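You operate a simulated robot arm through the tools that you are given. There is no shell and no other tool. Be economical: measure what you need, move in short steps, check, and stop when the job is done.

Carry out the task below with a simulated robot arm. There is one attempt and no reset: what you move stays moved.

## Task
Check the hardness gauge on the 45 pts block; trim till it reads true.
Fine: block on the table, table in, lever down with fingers clear; turn the red trim dial, then gauge again; the block stays under the foot, the other blocks where they are.

Only the result counts: the job must be done as asked and must still hold three seconds after the hand-in. Knocking over, shifting, dropping, spilling or breaking anything else fails it.

## Robot
A 7-joint arm with a two-finger parallel gripper, fixed in place. Base frame: the origin is at the foot of the arm, x ahead of it, y to its left, z up; the work surface is at about z = 0.86. Units: m, rad, N and s.
Its first joint turns from -2.897 to 2.897 rad. Payload 4.4 kg.
The TCP is the grasp point between the finger pads, 0.023 m short of the fingertips. In the tool frame z runs along the fingers and y along their closing line. Largest opening 0.094 m; finger width 0.038, thickness 0.01; the body of the gripper, 0.054 by 0.096 m, starts 0.039 m behind the TCP.
Orientation is that of the tool frame in the base frame, as [roll, pitch, yaw] about the fixed x, y, z axes, in that order (R = Rz(yaw) Ry(pitch) Rx(roll)). With the fingers straight down and closing along the base's y, the tool's x points along the base's -x, its y along +y and its z along -z.

## Interface
- The arm moves only by the tool arm_command. Its argument "motion" is a list of rows, each an object (a shift or turn left out is 0, a gripper value left out holds the last) with "translation": the shift along the tool's x, y, z in units of 20 mm (1.0 is 20 mm), a list of three; "turn": the turn, a rotation vector about the tool's x, y, z in units of 8 degrees (1.0 is 8 degrees), a list of three. In form: [{"translation": [dx, dy, dz], "turn": [ax, ay, az]}, ...]. A call has 1 to 10 rows; each row shifts and turns the commanded pose from where the row before left it, along the tool's axes as they then stand. "hand" is the finger opening in m, from 0 to 0.094, set as the call begins (left out, the last holds). A call with a number of a shift or a turn outside -1 to 1 is refused whole. A row lasts 0.2 s, in which the tool goes at most 0.05 m and 0.15 rad; a call with a longer step from one row to the next is refused whole, and so is a gripper value outside its range. Where a pose cannot be reached the arm comes as near as it can. A force on the tool above 90 N (or 10 N above the force at the start of the call, whichever is more), or a blocked arm, ends the call early, and 0.2 s more pass. Each finger travels about 0.072 m/s and halts on what it meets, pressing with about 31 N; the grip force reading is that of the motor and also rises with nothing between the fingers. The clock runs only during rows and for 0.2 s after the last one: add rows that do not move to give the fingers time. The reply holds the time, the measured pose of the TCP, the force on the tool along the base axes, the opening and the grip force, in the units named above and with some noise, with the torque about the TCP (base axes, N m) and any sound that the robot's microphone picked up.
- Cameras (640 x 400 px; columns grow to the right, rows downward): "scene" is fixed at [0.4007, 0.4996, 1.5882]; the picture's right is [-0.71, -0.70, 0.00], its down [-0.52, 0.53, -0.67] and it looks along [0.47, -0.48, -0.74] (base axes); focal length 335 px, centre (320, 200). "wrist" rides on the gripper at [0.086, 0.016, -0.074] in the tool frame; the picture's right is [-0.18, 0.98, 0.00], its down [-0.58, -0.11, -0.81] and it looks along [-0.79, -0.15, 0.59] (tool axes); focal length 243 px, centre (320, 200). There is no depth. A picture from a camera that has moved, and an enlarged one, comes with that camera's place and axes in the base frame and with its lens.
- snapshot(camera): a new picture of that camera. It takes no simulated time.
- enlarge(camera, box): a new picture of the part [left, top, right, bottom] of that camera's present view, enlarged. It takes no simulated time.
- job_done(): hands the job in; it is judged then, once.

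Go step by step. Nothing tells you positions but the pictures and the camera data: compare them with the known pose of the tool, close in by small moves and look again before you grip or let go. The budget is 120 turns and 64 pictures, counting those below and the enlarged ones. Unless the task says otherwise, let go and move clear before handing in, and close with one line.

The tools are called after ">>>" as a command line: name --argument value ..., lists and objects as JSON in quotes. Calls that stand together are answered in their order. arm_command: Moves the arm, as the interface text tells. Its arguments: {"type":"object","properties":{"motion":{"type":"array"},"hand":{"type":"number"}},"required":["motion"]} The other tools are called the same way: snapshot (camera) takes a picture; enlarge (camera, box) takes an enlarged picture of a part of a camera's view; job_done () hands the job in.

At the start:

```text
time: 0.0
tool_pos: [0.7935, 0.1788, 1.2513]
tool_rot: [-3.141, -0.001, 3.141]
contact_force: [-0.3, 0.1, 0.5]
torque: [-0.01, -0.01, 0.02]
gripper_width: 0.0941
grasp_force: 0.0
```

scene: 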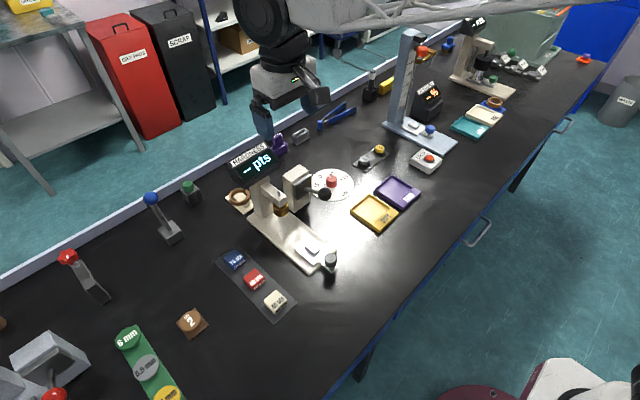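
wrist: 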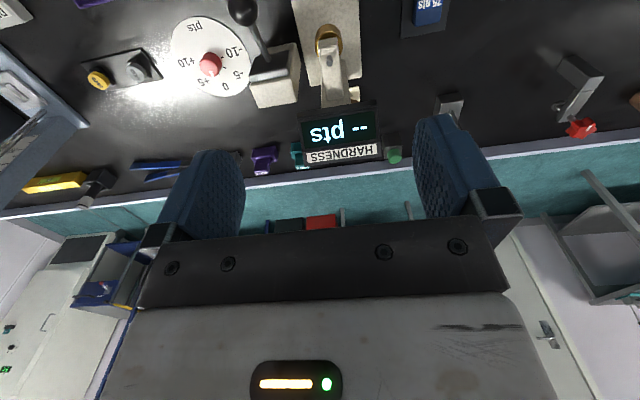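

I see the hardness gauge near the middle of the bench, with three blocks (75, ?, ? pts) on a mat, the red trim dial and a small lever. I'll look closer before moving.

>>> enlarge --camera "scene" --box '[200, 130, 360, 230]'

>>> enlarge --camera "scene" --box '[200, 220, 360, 320]'

```text
4.00 times, centred on (280, 180) of scene
camera zoom: at [0.4007, 0.4996, 1.5882], right [-0.71, -0.7, 0.0], down [-0.52, 0.53, -0.67], along [0.47, -0.48, -0.74], focal length 1341 px, centre (480, 280)
```

zoom: 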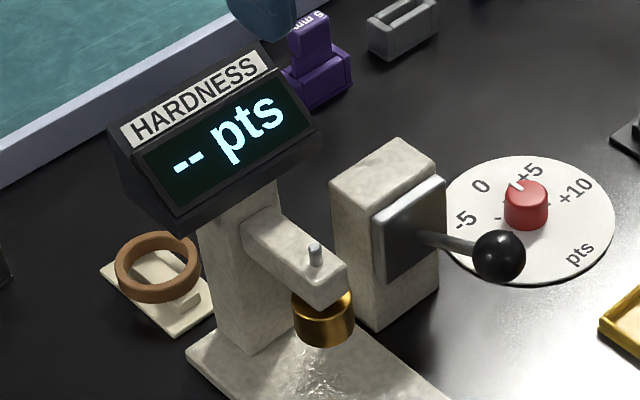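

```text
4.00 times, centred on (280, 270) of scene
camera zoom: at [0.4007, 0.4996, 1.5882], right [-0.71, -0.7, 0.0], down [-0.52, 0.53, -0.67], along [0.47, -0.48, -0.74], focal length 1341 px, centre (480, -80)
```

zoom: 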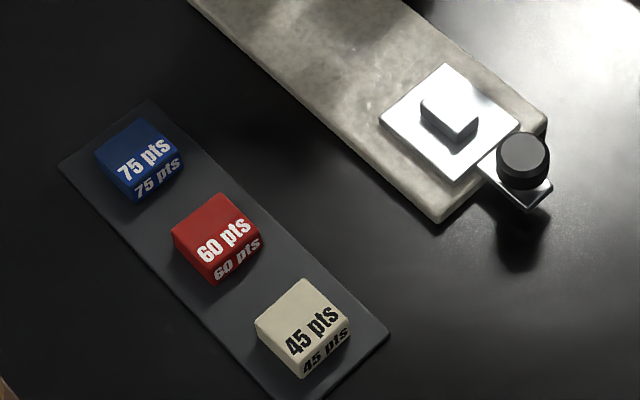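

The 45 pts block seems to be near (0.708, 0.328), the slide table near (0.74, 0.18) with its knob near x = 0.68, and the foot near x = 0.866. The lever ball is around (0.81, 0.06) and the dial around (0.873, -0.03). I'll move above the 45 block first.

>>> arm_command --motion '[{"translation": [0.43, 0.746, 0.9]}, {"translation": [0.43, 0.746, 0.9]}, {"translation": [0.43, 0.746, 0.9]}, {"translation": [0.43, 0.746, 0.9]}, {"translation": [0.43, 0.746, 0.9]}, {"translation": [0.43, 0.746, 0.9]}, {"translation": [0.43, 0.746, 0.9]}, {"translation": [0.43, 0.746, 0.9]}, {"translation": [0.43, 0.746, 0.9]}, {"translation": [0.43, 0.746, 0.9]}]' --hand 0.07

```text
time: 2.2
tool_pos: [0.7068, 0.3281, 1.0719]
tool_rot: [3.141, 0.0, -3.141]
contact_force: [0.4, 0.7, 0.5]
torque: [0.02, 0.03, -0.03]
gripper_width: 0.07
grasp_force: 0.0
```

The arm is above the 45 block. I'll check from both cameras.

>>> snapshot --camera "wrist"

>>> enlarge --camera "scene" --box '[200, 210, 360, 310]'

```text
59 pictures are left
camera wrist: at [0.6221, 0.3437, 1.147], right [0.18, 0.98, 0.0], down [0.58, -0.11, 0.81], along [0.79, -0.15, -0.59], focal length 243 px, centre (320, 200)
```

wrist: 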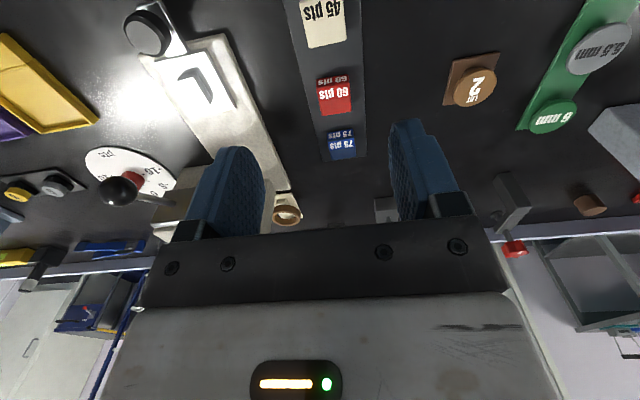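

```text
4.00 times, centred on (280, 260) of scene
camera zoom: at [0.4007, 0.4996, 1.5882], right [-0.71, -0.7, 0.0], down [-0.52, 0.53, -0.67], along [0.47, -0.48, -0.74], focal length 1341 px, centre (480, -40)
```

zoom: 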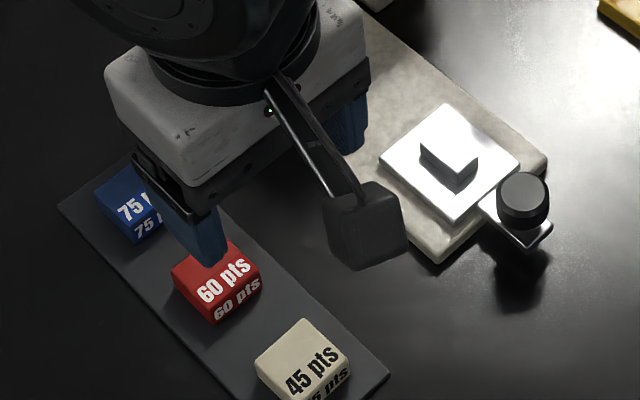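

The wrist picture agrees with the block position. I need to see what the raised feature on the slide table is.

>>> enlarge --camera "wrist" --box '[120, 0, 360, 150]'

>>> enlarge --camera "scene" --box '[288, 230, 344, 265]'

```text
2.67 times, centred on (240, 75) of wrist
camera zoom: at [0.6221, 0.3437, 1.147], right [0.18, 0.98, 0.0], down [0.58, -0.11, 0.81], along [0.79, -0.15, -0.59], focal length 647 px, centre (533, 533)
```

zoom: 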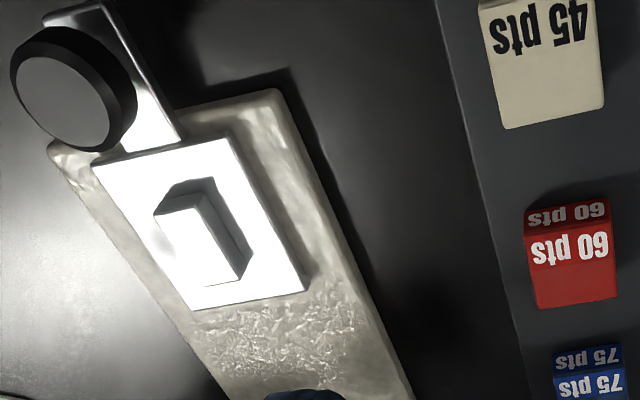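

```text
11.43 times, centred on (316, 248) of scene
camera zoom: at [0.4007, 0.4996, 1.5882], right [-0.71, -0.7, 0.0], down [-0.52, 0.53, -0.67], along [0.47, -0.48, -0.74], focal length 3832 px, centre (366, -343)
```

zoom: 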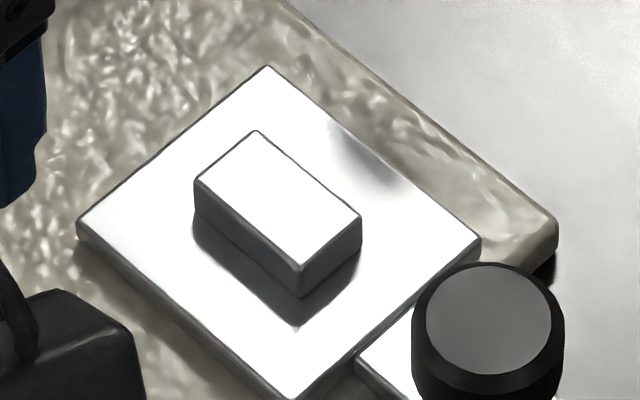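

The table carries a raised anvil, 32 × 18 mm and about 11 mm high, centred near (0.741, 0.179). It is narrower than the block, so the fingers can straddle it. I'll come down partway over the 45 block.

>>> arm_command --motion '[{"translation": [0.01, 0.01, 0.88]}, {"translation": [0.01, 0.01, 0.88]}, {"translation": [0.01, 0.01, 0.88]}, {"translation": [0.01, 0.01, 0.88]}, {"translation": [0.01, 0.01, 0.88]}, {"translation": [0.01, 0.01, 0.88]}, {"translation": [0.01, 0.01, 0.88]}, {"translation": [0.01, 0.01, 0.88]}]'

>>> snapshot --camera "wrist"

>>> enlarge --camera "scene" --box '[200, 220, 360, 320]'

```text
time: 4.0
tool_pos: [0.7057, 0.3288, 0.9301]
tool_rot: [3.142, 0.0, 3.141]
contact_force: [-0.6, -0.2, 0.6]
torque: [0.0, 0.02, 0.0]
gripper_width: 0.07
grasp_force: 0.1
```

```text
55 pictures are left
camera wrist: at [0.6204, 0.3445, 1.0049], right [0.18, 0.98, 0.0], down [0.58, -0.11, 0.81], along [0.79, -0.15, -0.59], focal length 243 px, centre (320, 200)
```

wrist: 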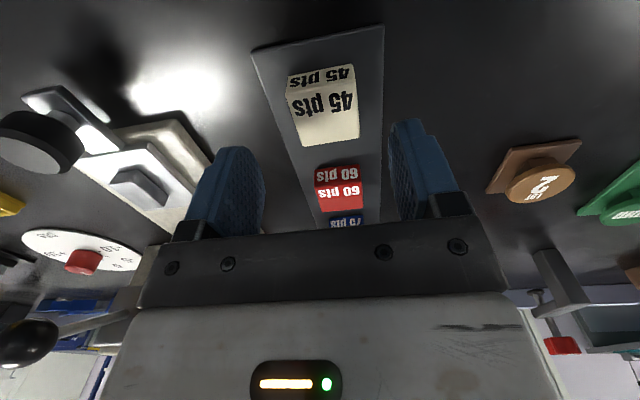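

```text
4.00 times, centred on (280, 270) of scene
camera zoom: at [0.4007, 0.4996, 1.5882], right [-0.71, -0.7, 0.0], down [-0.52, 0.53, -0.67], along [0.47, -0.48, -0.74], focal length 1341 px, centre (480, -80)
```

zoom: 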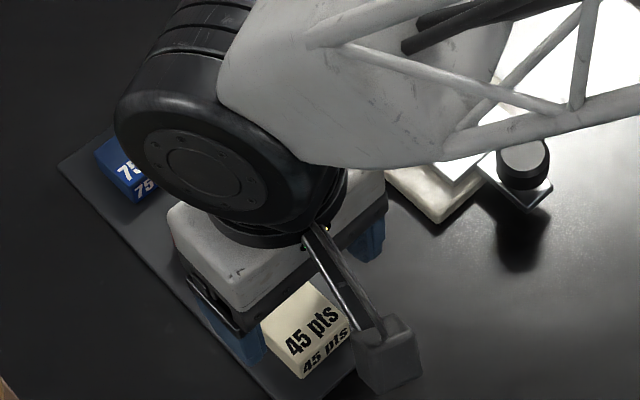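

The block's top is at about z = 0.882, and it is centred near (0.704, 0.333). I'll shift a little, go down to TCP z ≈ 0.889 and close.

>>> arm_command --motion '[{"translation": [0.08, 0.2, 0]}, {"translation": [0, 0, 0.7]}, {"translation": [0, 0, 0.7]}, {"translation": [0, 0, 0.65]}, {}]'

>>> arm_command --motion '[{}, {}, {}, {}, {}]' --hand 0.02

>>> snapshot --camera "wrist"

```text
time: 5.2
tool_pos: [0.7033, 0.3323, 0.89]
tool_rot: [-3.142, 0.0, 3.141]
contact_force: [0.0, -0.6, 0.3]
torque: [-0.01, 0.01, -0.03]
gripper_width: 0.0701
grasp_force: 0.0
```

```text
time: 6.4
tool_pos: [0.7034, 0.3317, 0.8904]
tool_rot: [3.141, 0.0, 3.141]
contact_force: [-0.1, -0.1, 1.0]
torque: [0.02, 0.0, -0.05]
gripper_width: 0.0368
grasp_force: 31.3
```

```text
53 pictures are left
camera wrist: at [0.6184, 0.3483, 0.9643], right [0.18, 0.98, 0.0], down [0.58, -0.11, 0.81], along [0.79, -0.15, -0.59], focal length 243 px, centre (320, 200)
```

wrist: 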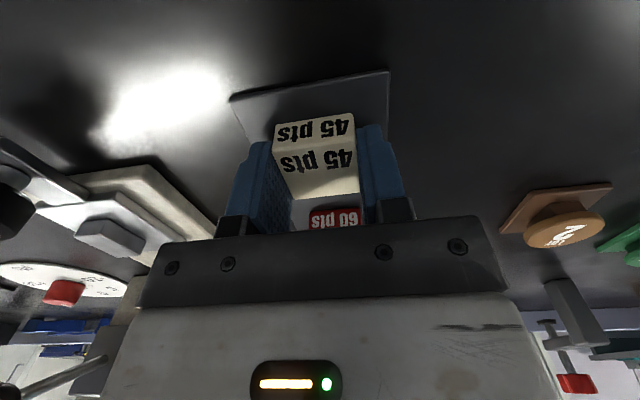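

I have the block, 36.8 mm wide. I'll lift it and carry it above the slide table, staying high.

>>> arm_command --motion '[{"translation": [0, 0, -0.6]}, {"translation": [0, 0, -1]}, {"translation": [0, 0, -1]}, {"translation": [0, 0, -1]}, {"translation": [0, 0, -0.9]}]'

>>> arm_command --motion '[{"translation": [-0.2, -0.85, 0]}, {"translation": [-0.2, -0.85, 0]}, {"translation": [-0.2, -0.85, 0]}, {"translation": [-0.2, -0.85, 0]}, {"translation": [-0.2, -0.85, 0]}, {"translation": [-0.2, -0.85, 0]}, {"translation": [-0.2, -0.85, 0]}, {"translation": [-0.2, -0.85, 0]}, {"translation": [-0.2, -0.85, 0]}, {}]'

>>> snapshot --camera "wrist"

>>> enlarge --camera "scene" --box '[240, 190, 368, 270]'

```text
time: 7.6
tool_pos: [0.7056, 0.3323, 0.9788]
tool_rot: [-3.141, 0.001, -3.141]
contact_force: [-0.3, -0.7, -0.6]
torque: [0.0, 0.02, 0.03]
gripper_width: 0.0201
grasp_force: 0.0
```

```text
time: 9.8
tool_pos: [0.7418, 0.1786, 0.9788]
tool_rot: [3.14, 0.0, 3.141]
contact_force: [0.3, -0.1, -0.2]
torque: [0.01, 0.01, -0.01]
gripper_width: 0.0203
grasp_force: 0.0
```

```text
52 pictures are left
camera wrist: at [0.6561, 0.1951, 1.0537], right [0.18, 0.98, 0.0], down [0.58, -0.11, 0.81], along [0.79, -0.15, -0.59], focal length 243 px, centre (320, 200)
```

wrist: 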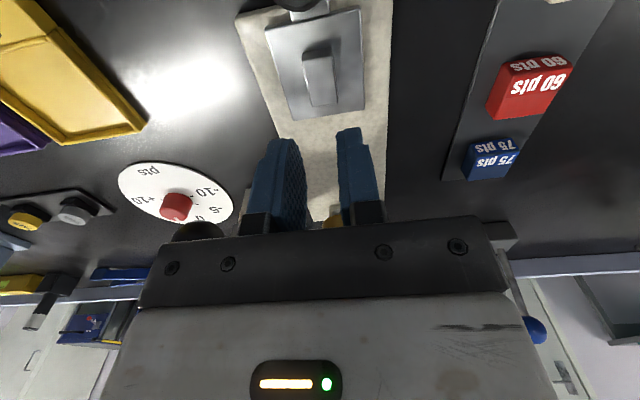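

```text
5.00 times, centred on (304, 230) of scene
camera zoom: at [0.4007, 0.4996, 1.5882], right [-0.71, -0.7, 0.0], down [-0.52, 0.53, -0.67], along [0.47, -0.48, -0.74], focal length 1676 px, centre (400, 50)
```

zoom: 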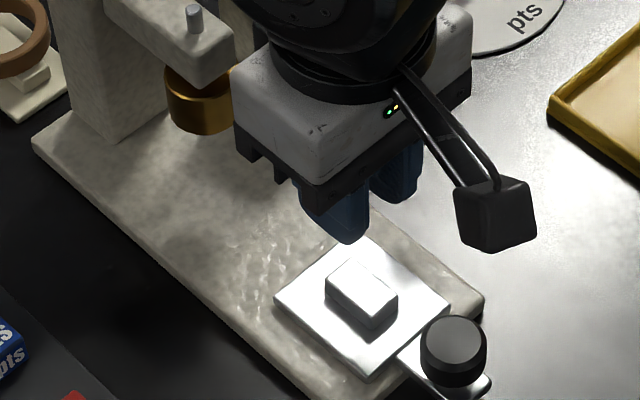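

The fingers now read 20 mm, so the block slipped out during the lift. I need to see where it is.

>>> enlarge --camera "scene" --box '[200, 220, 360, 320]'

```text
4.00 times, centred on (280, 270) of scene
camera zoom: at [0.4007, 0.4996, 1.5882], right [-0.71, -0.7, 0.0], down [-0.52, 0.53, -0.67], along [0.47, -0.48, -0.74], focal length 1341 px, centre (480, -80)
```

zoom: 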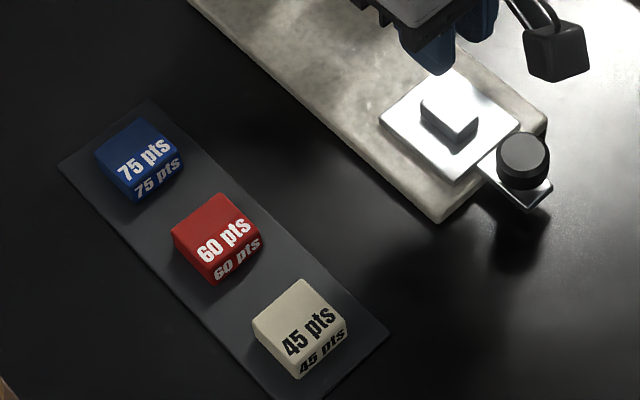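

The 45 block is still upright and nearly in its old place, so the grip was too high on it. I'll go back and grip lower.

>>> arm_command --motion '[{"translation": [0.21, 0.85, 0]}, {"translation": [0.21, 0.85, 0]}, {"translation": [0.21, 0.85, 0]}, {"translation": [0.21, 0.85, 0]}, {"translation": [0.21, 0.85, 0]}, {"translation": [0.21, 0.85, 0]}, {"translation": [0.21, 0.85, 0]}, {"translation": [0.21, 0.85, 0]}, {"translation": [0.21, 0.85, 0]}, {}]' --hand 0.07

>>> arm_command --motion '[{"translation": [0, 0, 0.9]}, {"translation": [0, 0, 0.9]}, {"translation": [0, 0, 0.6]}, {}]'

>>> snapshot --camera "wrist"

```text
time: 12.0
tool_pos: [0.7026, 0.3309, 0.9788]
tool_rot: [3.141, 0.001, 3.141]
contact_force: [0.9, 0.0, -0.4]
torque: [0.01, -0.02, -0.02]
gripper_width: 0.0698
grasp_force: 0.1
```

```text
time: 13.0
tool_pos: [0.704, 0.333, 0.9322]
tool_rot: [-3.141, 0.0, -3.141]
contact_force: [0.3, 0.2, 0.2]
torque: [0.01, 0.01, 0.0]
gripper_width: 0.0701
grasp_force: 0.2
```

```text
49 pictures are left
camera wrist: at [0.6178, 0.3488, 1.0059], right [0.18, 0.98, 0.0], down [0.58, -0.11, 0.81], along [0.79, -0.15, -0.59], focal length 243 px, centre (320, 200)
```

wrist: 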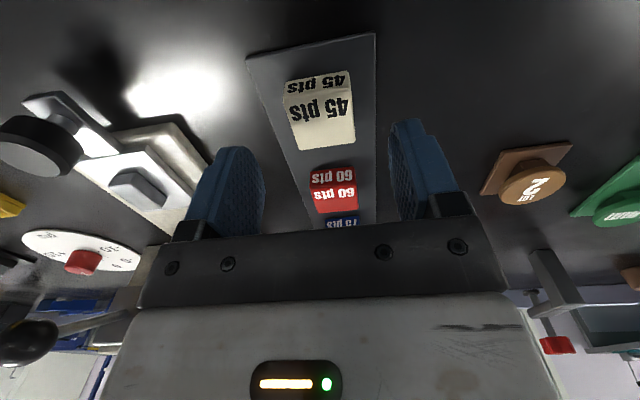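

The block is upright at about (0.702, 0.334). I'll descend lower this time, checking the force.

>>> arm_command --motion '[{"translation": [0.08, 0.03, 0.7]}, {"translation": [0, 0, 0.7]}, {"translation": [0, 0, 0.8]}, {"translation": [0, 0, 0.05]}, {}]'

>>> arm_command --motion '[{"translation": [0, 0, 0.05]}, {"translation": [0, 0, 0.05]}, {}]'

```text
time: 14.2
tool_pos: [0.7039, 0.3331, 0.8874]
tool_rot: [-3.14, 0.002, -3.141]
contact_force: [-0.9, -0.4, 12.4]
torque: [-0.5, 0.27, 0.04]
gripper_width: 0.0704
grasp_force: 0.7
```

```text
time: 15.0
tool_pos: [0.7024, 0.333, 0.8874]
tool_rot: [3.14, 0.002, 3.141]
contact_force: [0.7, -2.5, 44.2]
torque: [-1.65, 0.82, 0.05]
gripper_width: 0.0709
grasp_force: 1.2
```

The fingertips touch the mat at TCP z ≈ 0.887. I'll back off about 1 mm, close and lift gently.

>>> arm_command --motion '[{"translation": [0, 0, -0.1]}, {}]'

>>> arm_command --motion '[{"translation": [0, 0, -0.03]}, {}, {}, {}, {}, {}]' --hand 0.0

>>> arm_command --motion '[{"translation": [0, 0, -0.1]}, {"translation": [0, 0, -0.1]}, {"translation": [0, 0, -0.1]}, {}]'

>>> snapshot --camera "wrist"

```text
time: 15.6
tool_pos: [0.703, 0.3323, 0.8871]
tool_rot: [-3.141, 0.003, -3.14]
contact_force: [14.1, -0.9, 30.7]
torque: [-1.12, -0.05, 0.54]
gripper_width: 0.0703
grasp_force: 0.4
```

```text
time: 17.0
tool_pos: [0.7002, 0.334, 0.8872]
tool_rot: [3.141, 0.0, -3.141]
contact_force: [-15.8, 5.9, 19.0]
torque: [0.38, 0.2, 0.25]
gripper_width: 0.0373
grasp_force: 31.1
```

```text
time: 18.0
tool_pos: [0.7016, 0.3328, 0.8928]
tool_rot: [3.142, 0.001, 3.141]
contact_force: [0.2, -0.2, 0.0]
torque: [-0.03, 0.02, 0.04]
gripper_width: 0.0373
grasp_force: 30.5
```

```text
48 pictures are left
camera wrist: at [0.6159, 0.3495, 0.9675], right [0.18, 0.98, 0.0], down [0.58, -0.11, 0.81], along [0.79, -0.15, -0.59], focal length 243 px, centre (320, 200)
```

wrist: 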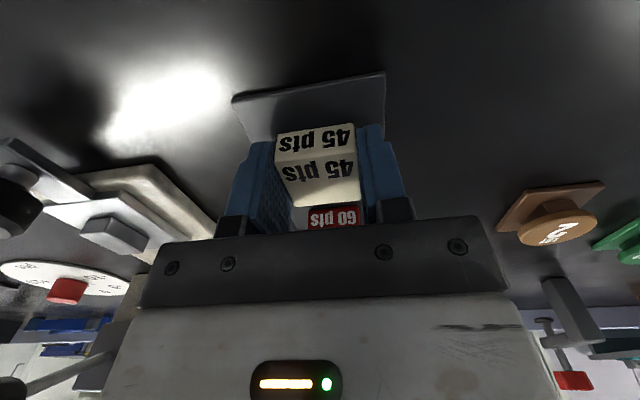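

The block seems to sit deeper between the pads now. I'll keep lifting gently and check the width.

>>> arm_command --motion '[{"translation": [0, 0, -0.2]}, {"translation": [0, 0, -0.3]}, {"translation": [0, 0, -0.3]}, {}]'

>>> snapshot --camera "wrist"

```text
time: 19.0
tool_pos: [0.7009, 0.3349, 0.9084]
tool_rot: [3.141, 0.0, 3.142]
contact_force: [0.8, 0.1, -0.7]
torque: [-0.02, 0.03, 0.03]
gripper_width: 0.0374
grasp_force: 31.0
```

```text
47 pictures are left
camera wrist: at [0.6161, 0.3502, 0.9837], right [0.18, 0.98, 0.0], down [0.58, -0.11, 0.81], along [0.79, -0.15, -0.59], focal length 243 px, centre (320, 200)
```

wrist: 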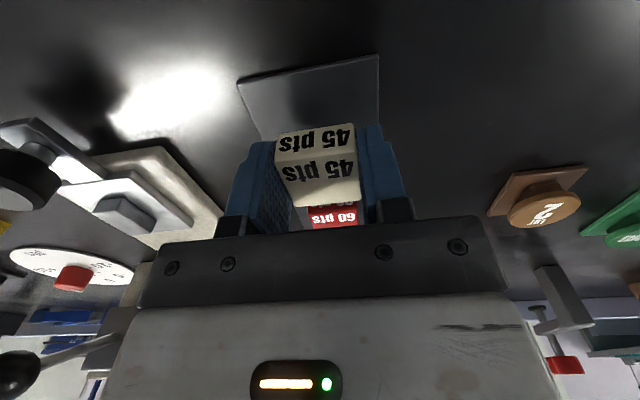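

The block is held. I'll lift to about 0.955 and carry it over the anvil at a gentle pace.

>>> arm_command --motion '[{"translation": [0, 0, -0.5]}, {"translation": [0, 0, -0.6]}, {"translation": [0, 0, -0.6]}, {"translation": [0, 0, -0.6]}, {}]'

>>> arm_command --motion '[{"translation": [-0.1, -0.4, 0]}, {"translation": [-0.21, -0.8, 0]}, {"translation": [-0.21, -0.9, 0]}, {"translation": [-0.21, -0.9, 0]}, {"translation": [-0.21, -0.9, 0]}, {"translation": [-0.21, -0.9, 0]}, {"translation": [-0.21, -0.9, 0]}, {"translation": [-0.21, -0.9, 0]}, {"translation": [-0.2, -0.8, 0]}, {"translation": [-0.1, -0.4, 0]}]'

>>> snapshot --camera "wrist"

>>> enlarge --camera "scene" --box '[256, 200, 368, 270]'

```text
time: 20.2
tool_pos: [0.7022, 0.3328, 0.9555]
tool_rot: [-3.141, 0.001, -3.141]
contact_force: [0.7, 0.4, -0.4]
torque: [-0.01, 0.01, 0.04]
gripper_width: 0.0371
grasp_force: 31.4
```

```text
time: 22.4
tool_pos: [0.7387, 0.1756, 0.9558]
tool_rot: [3.14, 0.001, 3.141]
contact_force: [-0.4, 0.1, -0.9]
torque: [0.02, -0.01, 0.01]
gripper_width: 0.0371
grasp_force: 31.2
```

```text
46 pictures are left
camera wrist: at [0.6528, 0.1931, 1.0297], right [0.18, 0.98, 0.0], down [0.58, -0.11, 0.81], along [0.79, -0.15, -0.59], focal length 243 px, centre (320, 200)
```

wrist: 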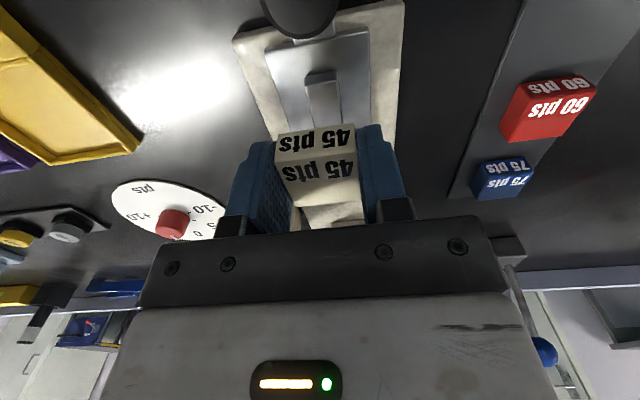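

```text
5.71 times, centred on (312, 235) of scene
camera zoom: at [0.4007, 0.4996, 1.5882], right [-0.71, -0.7, 0.0], down [-0.52, 0.53, -0.67], along [0.47, -0.48, -0.74], focal length 1916 px, centre (366, 0)
```

zoom: 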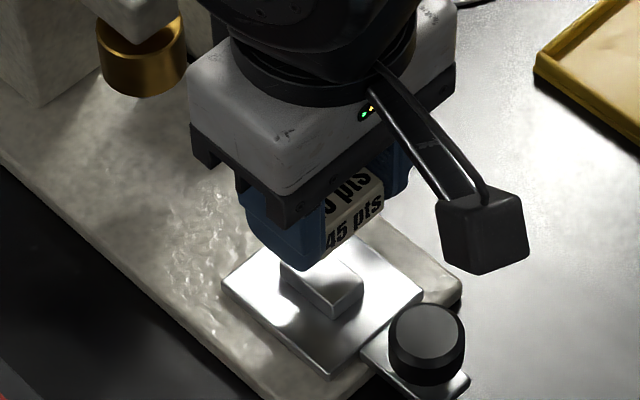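

The block is over the anvil at about (0.740, 0.179), with the anvil top near z = 0.898. I'll nudge y by 2 mm and descend with care.

>>> arm_command --motion '[{"translation": [0.05, 0.1, 0.3]}, {"translation": [0, 0, 0.4]}, {"translation": [0, 0, 0.4]}, {}]'

>>> snapshot --camera "wrist"

>>> enlarge --camera "scene" --box '[272, 220, 352, 270]'

```text
time: 23.4
tool_pos: [0.7377, 0.1798, 0.9333]
tool_rot: [3.141, 0.0, 3.14]
contact_force: [0.0, 0.1, -0.2]
torque: [-0.01, 0.0, -0.02]
gripper_width: 0.0372
grasp_force: 31.5
```

```text
44 pictures are left
camera wrist: at [0.6517, 0.1957, 1.0086], right [0.18, 0.98, 0.0], down [0.58, -0.11, 0.81], along [0.79, -0.15, -0.59], focal length 243 px, centre (320, 200)
```

wrist: 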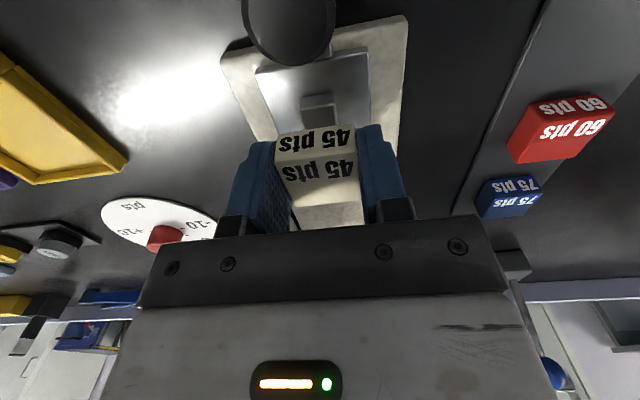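

```text
8.00 times, centred on (312, 245) of scene
camera zoom: at [0.4007, 0.4996, 1.5882], right [-0.71, -0.7, 0.0], down [-0.52, 0.53, -0.67], along [0.47, -0.48, -0.74], focal length 2682 px, centre (384, -160)
```

zoom: 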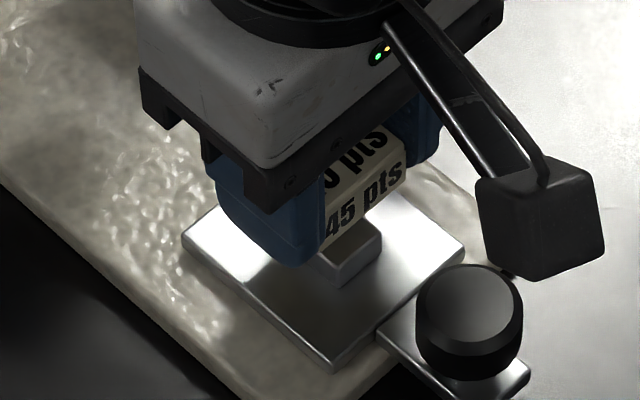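

Sideways alignment looks good. I'll go down in small steps until contact.

>>> arm_command --motion '[{"translation": [0, 0, 0.2]}, {"translation": [0, 0, 0.15]}, {"translation": [0, 0, 0.1]}, {}]'

>>> enlarge --camera "scene" --box '[272, 220, 352, 270]'

>>> enlarge --camera "wrist" --box '[220, 50, 420, 175]'

```text
time: 24.4
tool_pos: [0.7388, 0.1791, 0.9248]
tool_rot: [-3.141, 0.0, -3.141]
contact_force: [0.5, 0.5, -0.9]
torque: [0.0, 0.01, 0.01]
gripper_width: 0.0374
grasp_force: 31.1
```

```text
8.00 times, centred on (312, 245) of scene
camera zoom: at [0.4007, 0.4996, 1.5882], right [-0.71, -0.7, 0.0], down [-0.52, 0.53, -0.67], along [0.47, -0.48, -0.74], focal length 2682 px, centre (384, -160)
```

zoom: 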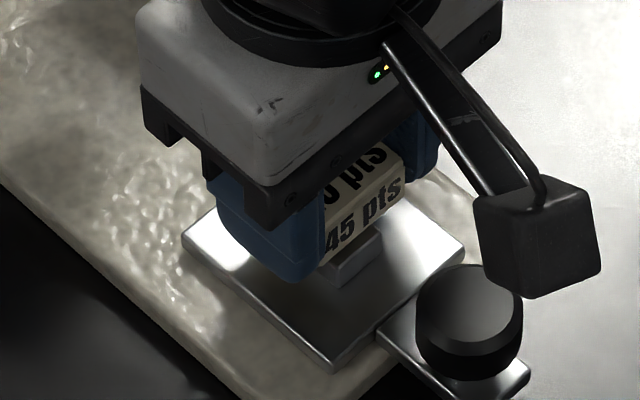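

```text
3.20 times, centred on (320, 112) of wrist
camera zoom: at [0.6526, 0.1951, 0.9988], right [0.18, 0.98, 0.0], down [0.58, -0.11, 0.81], along [0.79, -0.15, -0.59], focal length 776 px, centre (320, 480)
```

zoom: 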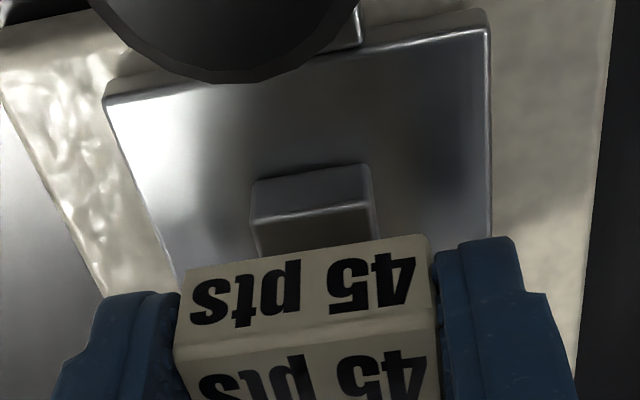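

The block is about 4 mm ahead of the anvil in x. I'll correct that and keep lowering until I feel contact.

>>> arm_command --motion '[{"translation": [0.15, 0.04, 0]}, {"translation": [0, 0, 0.1]}, {"translation": [0, 0, 0.1]}, {}]'

>>> arm_command --motion '[{"translation": [0, 0, 0.07]}, {"translation": [0, 0, 0.07]}, {}]'

```text
time: 25.4
tool_pos: [0.7356, 0.18, 0.9217]
tool_rot: [3.141, 0.001, -3.142]
contact_force: [0.1, -0.1, -0.8]
torque: [0.0, -0.02, 0.01]
gripper_width: 0.0372
grasp_force: 31.2
```

```text
time: 26.2
tool_pos: [0.7354, 0.1799, 0.9164]
tool_rot: [-3.142, -0.001, 3.141]
contact_force: [-0.3, 0.0, -0.5]
torque: [-0.01, 0.03, -0.02]
gripper_width: 0.0373
grasp_force: 31.1
```

No contact yet, so I'll continue in small steps.

>>> arm_command --motion '[{"translation": [0, 0, 0.07]}, {"translation": [0, 0, 0.07]}, {}]'

>>> enlarge --camera "wrist" --box '[220, 50, 420, 175]'

```text
time: 27.0
tool_pos: [0.736, 0.1789, 0.9167]
tool_rot: [3.141, 0.001, 3.141]
contact_force: [-0.6, -4.2, 18.5]
torque: [-0.08, -0.02, -0.03]
gripper_width: 0.0372
grasp_force: 31.1
```

```text
3.20 times, centred on (320, 112) of wrist
camera zoom: at [0.6498, 0.1963, 0.9905], right [0.18, 0.98, 0.0], down [0.58, -0.11, 0.81], along [0.79, -0.15, -0.59], focal length 776 px, centre (320, 480)
```

zoom: 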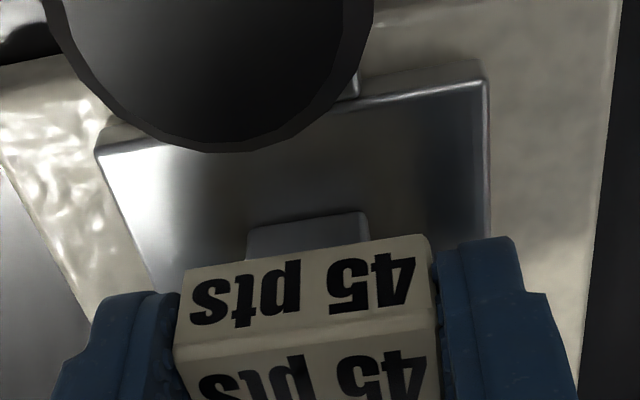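

Contact at TCP z ≈ 0.916, and the block sits on the anvil, centred sideways. I'll release and rise.

>>> arm_command --motion '[{"translation": [0, 0, -0.08]}, {}, {}, {}, {}]' --hand 0.06

>>> arm_command --motion '[{"translation": [0, 0, -0.3]}, {"translation": [0, 0, -0.8]}, {"translation": [0, 0, -1]}, {"translation": [0, 0, -1]}, {"translation": [0, 0, -1]}, {"translation": [0, 0, -0.5]}]'

>>> snapshot --camera "wrist"

>>> enlarge --camera "scene" --box '[272, 220, 352, 270]'

```text
time: 28.2
tool_pos: [0.7353, 0.1806, 0.9163]
tool_rot: [3.14, 0.0, -3.141]
contact_force: [-0.2, 0.5, 0.1]
torque: [-0.04, 0.01, 0.02]
gripper_width: 0.06
grasp_force: 0.0
```

```text
time: 29.6
tool_pos: [0.7347, 0.1815, 1.0085]
tool_rot: [-3.14, 0.001, -3.14]
contact_force: [0.6, 0.2, 1.0]
torque: [0.0, -0.02, 0.03]
gripper_width: 0.06
grasp_force: 0.0
```

```text
39 pictures are left
camera wrist: at [0.6496, 0.197, 1.0833], right [0.18, 0.98, 0.0], down [0.58, -0.11, 0.81], along [0.79, -0.15, -0.59], focal length 243 px, centre (320, 200)
```

wrist: 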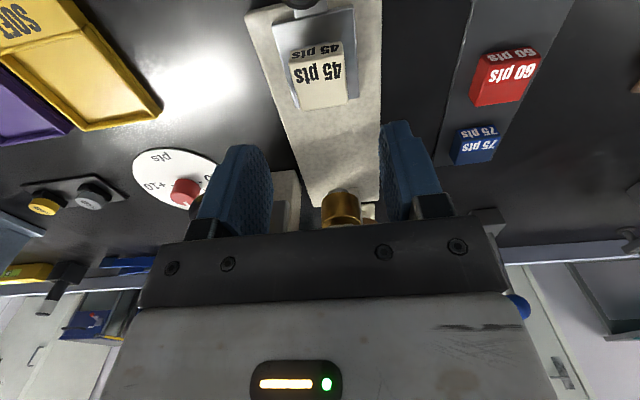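

```text
8.00 times, centred on (312, 245) of scene
camera zoom: at [0.4007, 0.4996, 1.5882], right [-0.71, -0.7, 0.0], down [-0.52, 0.53, -0.67], along [0.47, -0.48, -0.74], focal length 2682 px, centre (384, -160)
```

zoom: 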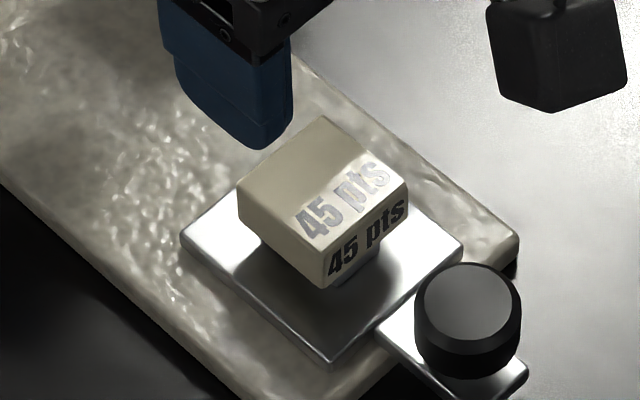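

The 45 block sits well on the anvil. Next I'll close the fingers, go behind the knob and push the table in along +x.

>>> arm_command --motion '[{"translation": [0.9, -0.1, 0]}, {"translation": [1, 0, 0]}, {"translation": [1, 0, 0]}, {"translation": [1, 0, 0]}, {"translation": [1, 0, 0]}, {"translation": [0.5, 0, 0]}, {}]' --hand 0.0

>>> arm_command --motion '[{"translation": [0, 0, 1]}, {"translation": [0, 0, 1]}, {"translation": [0, 0, 1]}, {"translation": [0, 0, 1]}, {"translation": [0, 0, 0.6]}, {}]'

>>> snapshot --camera "wrist"

>>> enlarge --camera "scene" --box '[272, 210, 384, 280]'

```text
time: 31.2
tool_pos: [0.6263, 0.1803, 1.0081]
tool_rot: [-3.141, 0.0, -3.141]
contact_force: [-0.3, 0.4, -0.2]
torque: [0.01, 0.0, 0.01]
gripper_width: 0.0
grasp_force: 31.1
```

```text
time: 32.6
tool_pos: [0.6253, 0.1781, 0.9164]
tool_rot: [-3.141, -0.001, 3.141]
contact_force: [0.8, -0.2, 0.1]
torque: [0.0, 0.01, 0.01]
gripper_width: 0.0
grasp_force: 30.8
```

```text
37 pictures are left
camera wrist: at [0.5408, 0.1945, 0.9906], right [0.18, 0.98, 0.0], down [0.58, -0.11, 0.81], along [0.79, -0.15, -0.59], focal length 243 px, centre (320, 200)
```

wrist: 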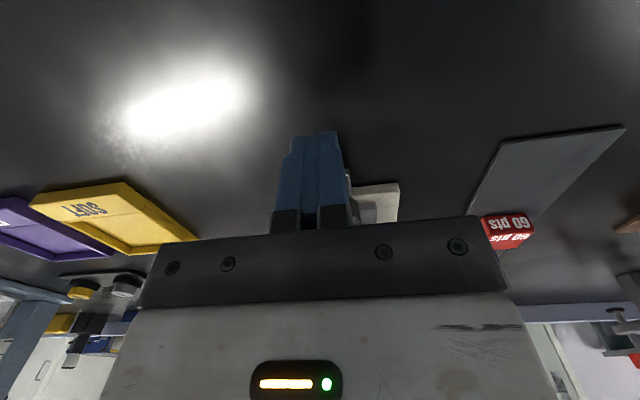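

```text
5.71 times, centred on (328, 245) of scene
camera zoom: at [0.4007, 0.4996, 1.5882], right [-0.71, -0.7, 0.0], down [-0.52, 0.53, -0.67], along [0.47, -0.48, -0.74], focal length 1916 px, centre (274, -57)
```

zoom: 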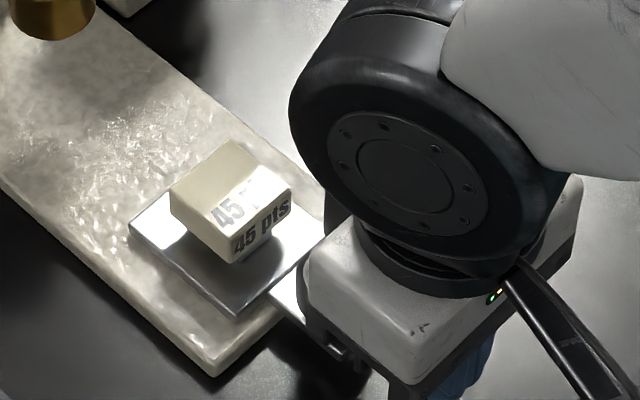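

The fingers are behind the knob. I'll advance in short steps and watch for contact.

>>> arm_command --motion '[{"translation": [-0.4, 0, 0]}, {"translation": [-0.4, 0, 0]}, {"translation": [-0.4, 0, 0]}, {"translation": [-0.4, 0, 0]}, {"translation": [-0.4, 0, 0]}]'

>>> enlarge --camera "scene" --box '[272, 210, 384, 280]'

```text
time: 33.8
tool_pos: [0.666, 0.1786, 0.9161]
tool_rot: [-3.14, 0.0, -3.141]
contact_force: [0.5, 0.9, -0.3]
torque: [-0.01, 0.03, -0.02]
gripper_width: 0.0
grasp_force: 31.4
```

```text
5.71 times, centred on (328, 245) of scene
camera zoom: at [0.4007, 0.4996, 1.5882], right [-0.71, -0.7, 0.0], down [-0.52, 0.53, -0.67], along [0.47, -0.48, -0.74], focal length 1916 px, centre (274, -57)
```

zoom: 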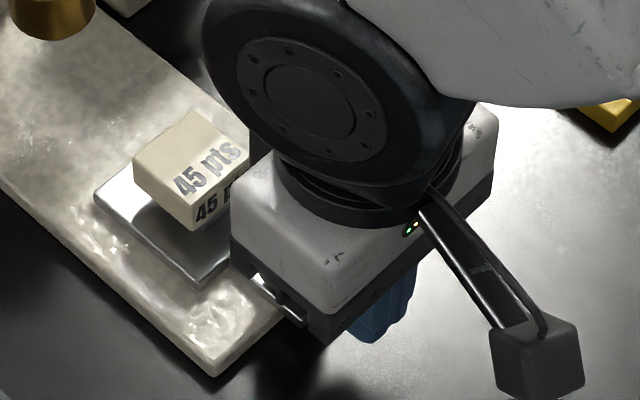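

The table slides freely with the block riding on it. I'll continue pushing.

>>> arm_command --motion '[{"translation": [-0.3, 0, 0]}, {"translation": [-0.4, 0, 0]}, {"translation": [-0.4, 0, 0]}, {"translation": [-0.4, 0, 0]}, {"translation": [-0.4, 0, 0]}, {"translation": [-0.4, 0, 0]}, {"translation": [-0.4, 0, 0]}, {"translation": [-0.4, 0, 0]}, {"translation": [-0.3, 0, 0]}]'

>>> enlarge --camera "scene" --box '[240, 190, 352, 260]'

```text
time: 35.8
tool_pos: [0.7349, 0.1785, 0.9159]
tool_rot: [3.139, 0.0, -3.141]
contact_force: [-0.2, -0.3, -0.6]
torque: [0.02, 0.04, -0.01]
gripper_width: 0.0
grasp_force: 30.9
```

```text
5.71 times, centred on (296, 225) of scene
camera zoom: at [0.4007, 0.4996, 1.5882], right [-0.71, -0.7, 0.0], down [-0.52, 0.53, -0.67], along [0.47, -0.48, -0.74], focal length 1916 px, centre (457, 57)
```

zoom: 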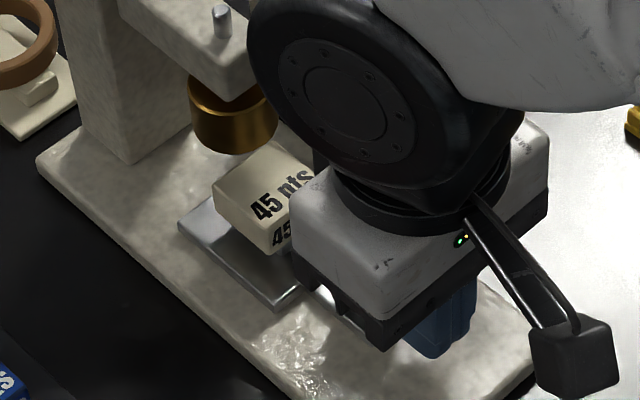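

The block is approaching the foot, which I estimate at x ≈ 0.855–0.866. I'll continue in smaller steps and watch for an end stop.

>>> arm_command --motion '[{"translation": [-0.25, 0, 0]}, {"translation": [-0.25, 0, 0]}, {"translation": [-0.25, 0, 0]}, {"translation": [-0.25, 0, 0]}, {}]'

>>> enlarge --camera "scene" --box '[240, 180, 336, 240]'

```text
time: 37.0
tool_pos: [0.7537, 0.1789, 0.9175]
tool_rot: [-3.141, -0.001, 3.141]
contact_force: [-45.0, -1.1, 18.0]
torque: [-0.04, 0.01, 0.0]
gripper_width: 0.0
grasp_force: 31.3
```

```text
6.67 times, centred on (288, 210) of scene
camera zoom: at [0.4007, 0.4996, 1.5882], right [-0.71, -0.7, 0.0], down [-0.52, 0.53, -0.67], along [0.47, -0.48, -0.74], focal length 2235 px, centre (533, 133)
```

zoom: 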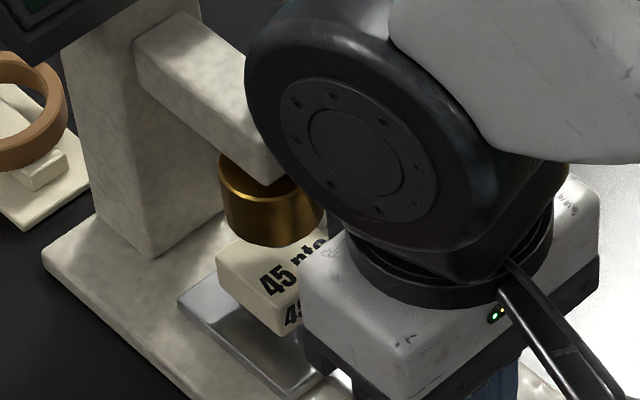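

The end stop is reached, with 45 N of reaction. I'll back away and rise to look at it, the lever and the dial.

>>> arm_command --motion '[{"translation": [0.4, 0, 0]}, {"translation": [1, 0, 0]}, {"translation": [1, 0, 0]}, {"translation": [0, 0, -1]}, {"translation": [0, 0, -1]}, {"translation": [0, 0, -1]}, {"translation": [0, 0, -1]}, {"translation": [0, 0, -1]}, {"translation": [0, 0, -1]}, {"translation": [0, -1, -0.5]}]'

>>> snapshot --camera "wrist"

>>> enlarge --camera "scene" --box '[224, 130, 384, 230]'

```text
time: 39.2
tool_pos: [0.7067, 0.1596, 1.0449]
tool_rot: [3.141, 0.001, -3.141]
contact_force: [0.3, 0.9, -0.4]
torque: [-0.03, -0.04, 0.0]
gripper_width: 0.0
grasp_force: 30.5
```

```text
32 pictures are left
camera wrist: at [0.6209, 0.175, 1.1203], right [0.18, 0.98, 0.0], down [0.58, -0.11, 0.81], along [0.79, -0.15, -0.59], focal length 243 px, centre (320, 200)
```

wrist: 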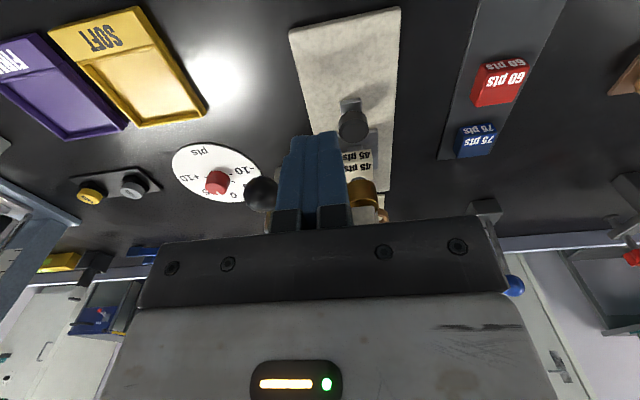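

```text
4.00 times, centred on (304, 180) of scene
camera zoom: at [0.4007, 0.4996, 1.5882], right [-0.71, -0.7, 0.0], down [-0.52, 0.53, -0.67], along [0.47, -0.48, -0.74], focal length 1341 px, centre (384, 280)
```

zoom: 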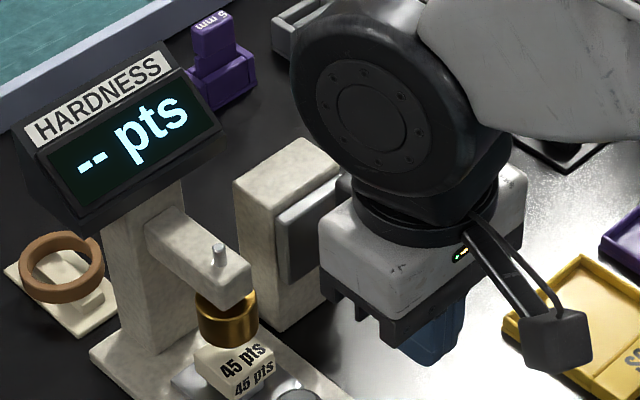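

The block sits under the foot. Triangulated, the lever ball is at about (0.787, 0.088, 0.985), so I'll move above it.

>>> arm_command --motion '[{"translation": [-0.39, -0.7, 0]}, {"translation": [-0.7, -0.7, 0]}, {"translation": [-0.7, -0.7, 0]}, {"translation": [-0.7, -0.7, 0]}, {"translation": [-0.7, -0.7, 0]}, {"translation": [-0.7, 0, 0]}, {}]'

>>> snapshot --camera "wrist"

>>> enlarge --camera "scene" --box '[224, 130, 384, 230]'

```text
time: 40.8
tool_pos: [0.7853, 0.0885, 1.0457]
tool_rot: [-3.14, 0.002, 3.141]
contact_force: [0.0, 0.5, -1.1]
torque: [0.01, -0.02, 0.0]
gripper_width: 0.0
grasp_force: 31.2
```

```text
30 pictures are left
camera wrist: at [0.6995, 0.1046, 1.1203], right [0.18, 0.98, 0.0], down [0.58, -0.11, 0.81], along [0.79, -0.15, -0.59], focal length 243 px, centre (320, 200)
```

wrist: 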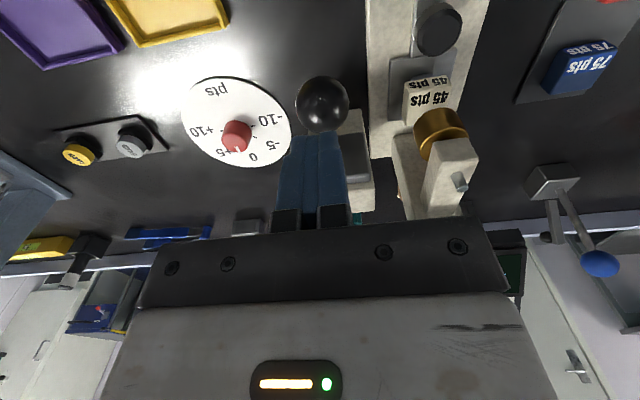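

```text
4.00 times, centred on (304, 180) of scene
camera zoom: at [0.4007, 0.4996, 1.5882], right [-0.71, -0.7, 0.0], down [-0.52, 0.53, -0.67], along [0.47, -0.48, -0.74], focal length 1341 px, centre (384, 280)
```

zoom: 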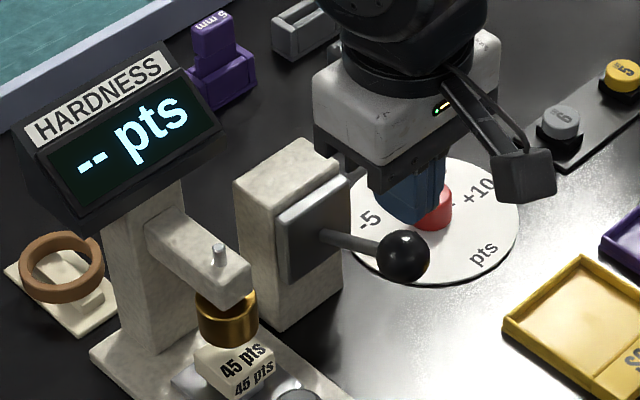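

The fingers are right over the ball. I'll press down in small steps.

>>> arm_command --motion '[{"translation": [0.1, 0.05, 0.4]}, {"translation": [0, 0, 0.4]}, {"translation": [0, 0, 0.4]}, {"translation": [0, 0, 0.4]}, {"translation": [0, 0, 0.4]}, {"translation": [0, 0, 0.4]}]'

>>> enlarge --camera "scene" --box '[224, 130, 384, 230]'

```text
time: 42.2
tool_pos: [0.7819, 0.0891, 0.9972]
tool_rot: [-3.141, -0.001, -3.14]
contact_force: [-0.3, 0.4, 2.5]
torque: [0.0, 0.04, 0.0]
gripper_width: 0.0004
grasp_force: 31.2
```

```text
4.00 times, centred on (304, 180) of scene
camera zoom: at [0.4007, 0.4996, 1.5882], right [-0.71, -0.7, 0.0], down [-0.52, 0.53, -0.67], along [0.47, -0.48, -0.74], focal length 1341 px, centre (384, 280)
```

zoom: 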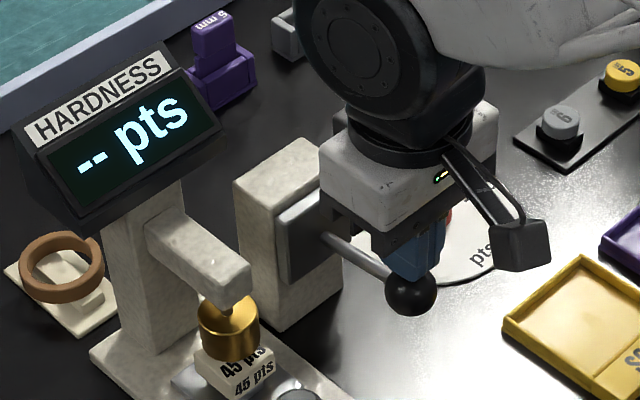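

The lever follows and the foot is coming down onto the block. I'll continue.

>>> arm_command --motion '[{"translation": [0, 0, 0.3]}, {"translation": [0, 0, 0.3]}, {"translation": [0, 0, 0.3]}, {"translation": [0, 0, 0.3]}]'

>>> enlarge --camera "scene" --box '[224, 130, 384, 230]'

```text
time: 43.2
tool_pos: [0.783, 0.0893, 0.975]
tool_rot: [3.141, -0.001, -3.141]
contact_force: [-0.6, -1.7, 2.7]
torque: [-0.02, 0.04, -0.01]
gripper_width: 0.0001
grasp_force: 30.9
```

```text
4.00 times, centred on (304, 180) of scene
camera zoom: at [0.4007, 0.4996, 1.5882], right [-0.71, -0.7, 0.0], down [-0.52, 0.53, -0.67], along [0.47, -0.48, -0.74], focal length 1341 px, centre (384, 280)
```

zoom: 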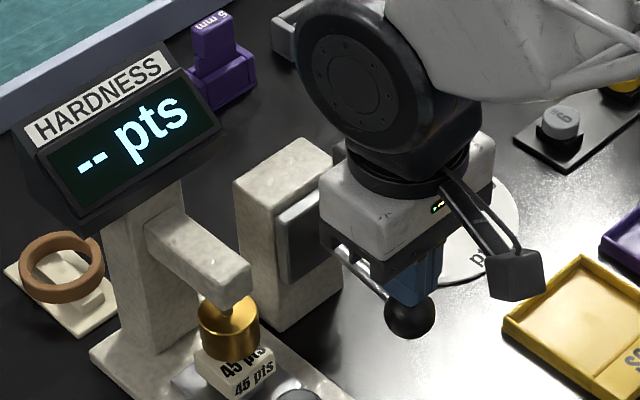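

No reading yet, so I'll press further.

>>> arm_command --motion '[{"translation": [0, 0, 0.3]}, {"translation": [0, 0, 0.3]}, {"translation": [0, 0, 0.3]}, {}, {}]'

>>> enlarge --camera "scene" --box '[224, 130, 384, 230]'

```text
time: 44.4
tool_pos: [0.7824, 0.0894, 0.9562]
tool_rot: [-3.14, -0.001, 3.141]
contact_force: [0.4, -1.9, 4.2]
torque: [-0.01, -0.01, 0.0]
gripper_width: 0.0002
grasp_force: 31.6
```

```text
4.00 times, centred on (304, 180) of scene
camera zoom: at [0.4007, 0.4996, 1.5882], right [-0.71, -0.7, 0.0], down [-0.52, 0.53, -0.67], along [0.47, -0.48, -0.74], focal length 1341 px, centre (384, 280)
```

zoom: 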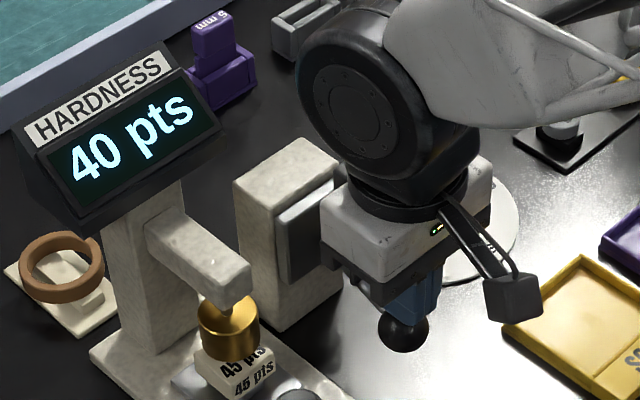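

It reads 40 on the 45 block, so it needs +5. I'll raise the lever and look at the dial.

>>> arm_command --motion '[{"translation": [0, 0, -0.5]}, {"translation": [0, 0, -0.6]}, {"translation": [0, 0, -0.7]}, {"translation": [0, 0, -0.7]}, {"translation": [0, 0, -0.8]}, {"translation": [0, 0, -0.8]}, {"translation": [0, 0, -0.9]}, {"translation": [0, 0, -0.9]}, {}]'

>>> enlarge --camera "wrist" --box '[160, 60, 320, 160]'

>>> enlarge --camera "scene" --box '[224, 130, 384, 230]'

```text
time: 46.4
tool_pos: [0.7837, 0.089, 1.0756]
tool_rot: [-3.141, 0.0, -3.141]
contact_force: [-0.2, -0.9, 0.9]
torque: [-0.01, -0.03, -0.03]
gripper_width: 0.0
grasp_force: 30.7
```

```text
4.00 times, centred on (240, 110) of wrist
camera zoom: at [0.6982, 0.1052, 1.15], right [0.18, 0.98, 0.0], down [0.58, -0.11, 0.81], along [0.79, -0.15, -0.59], focal length 970 px, centre (640, 560)
```

zoom: 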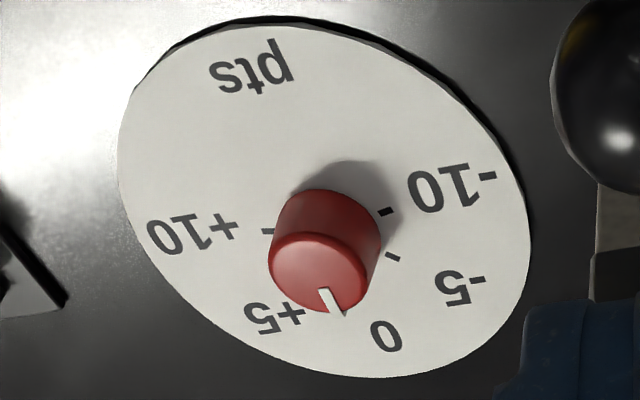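

```text
4.00 times, centred on (304, 180) of scene
camera zoom: at [0.4007, 0.4996, 1.5882], right [-0.71, -0.7, 0.0], down [-0.52, 0.53, -0.67], along [0.47, -0.48, -0.74], focal length 1341 px, centre (384, 280)
```

zoom: 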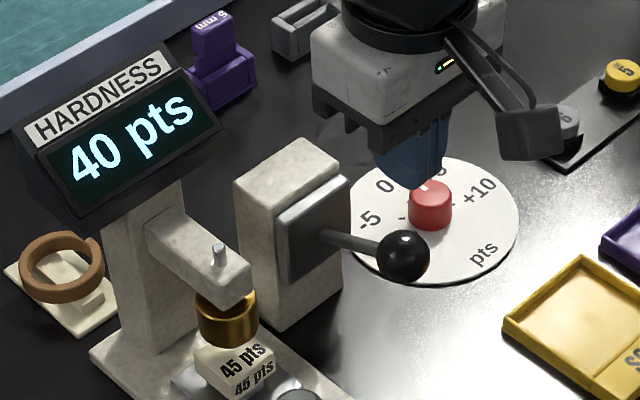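

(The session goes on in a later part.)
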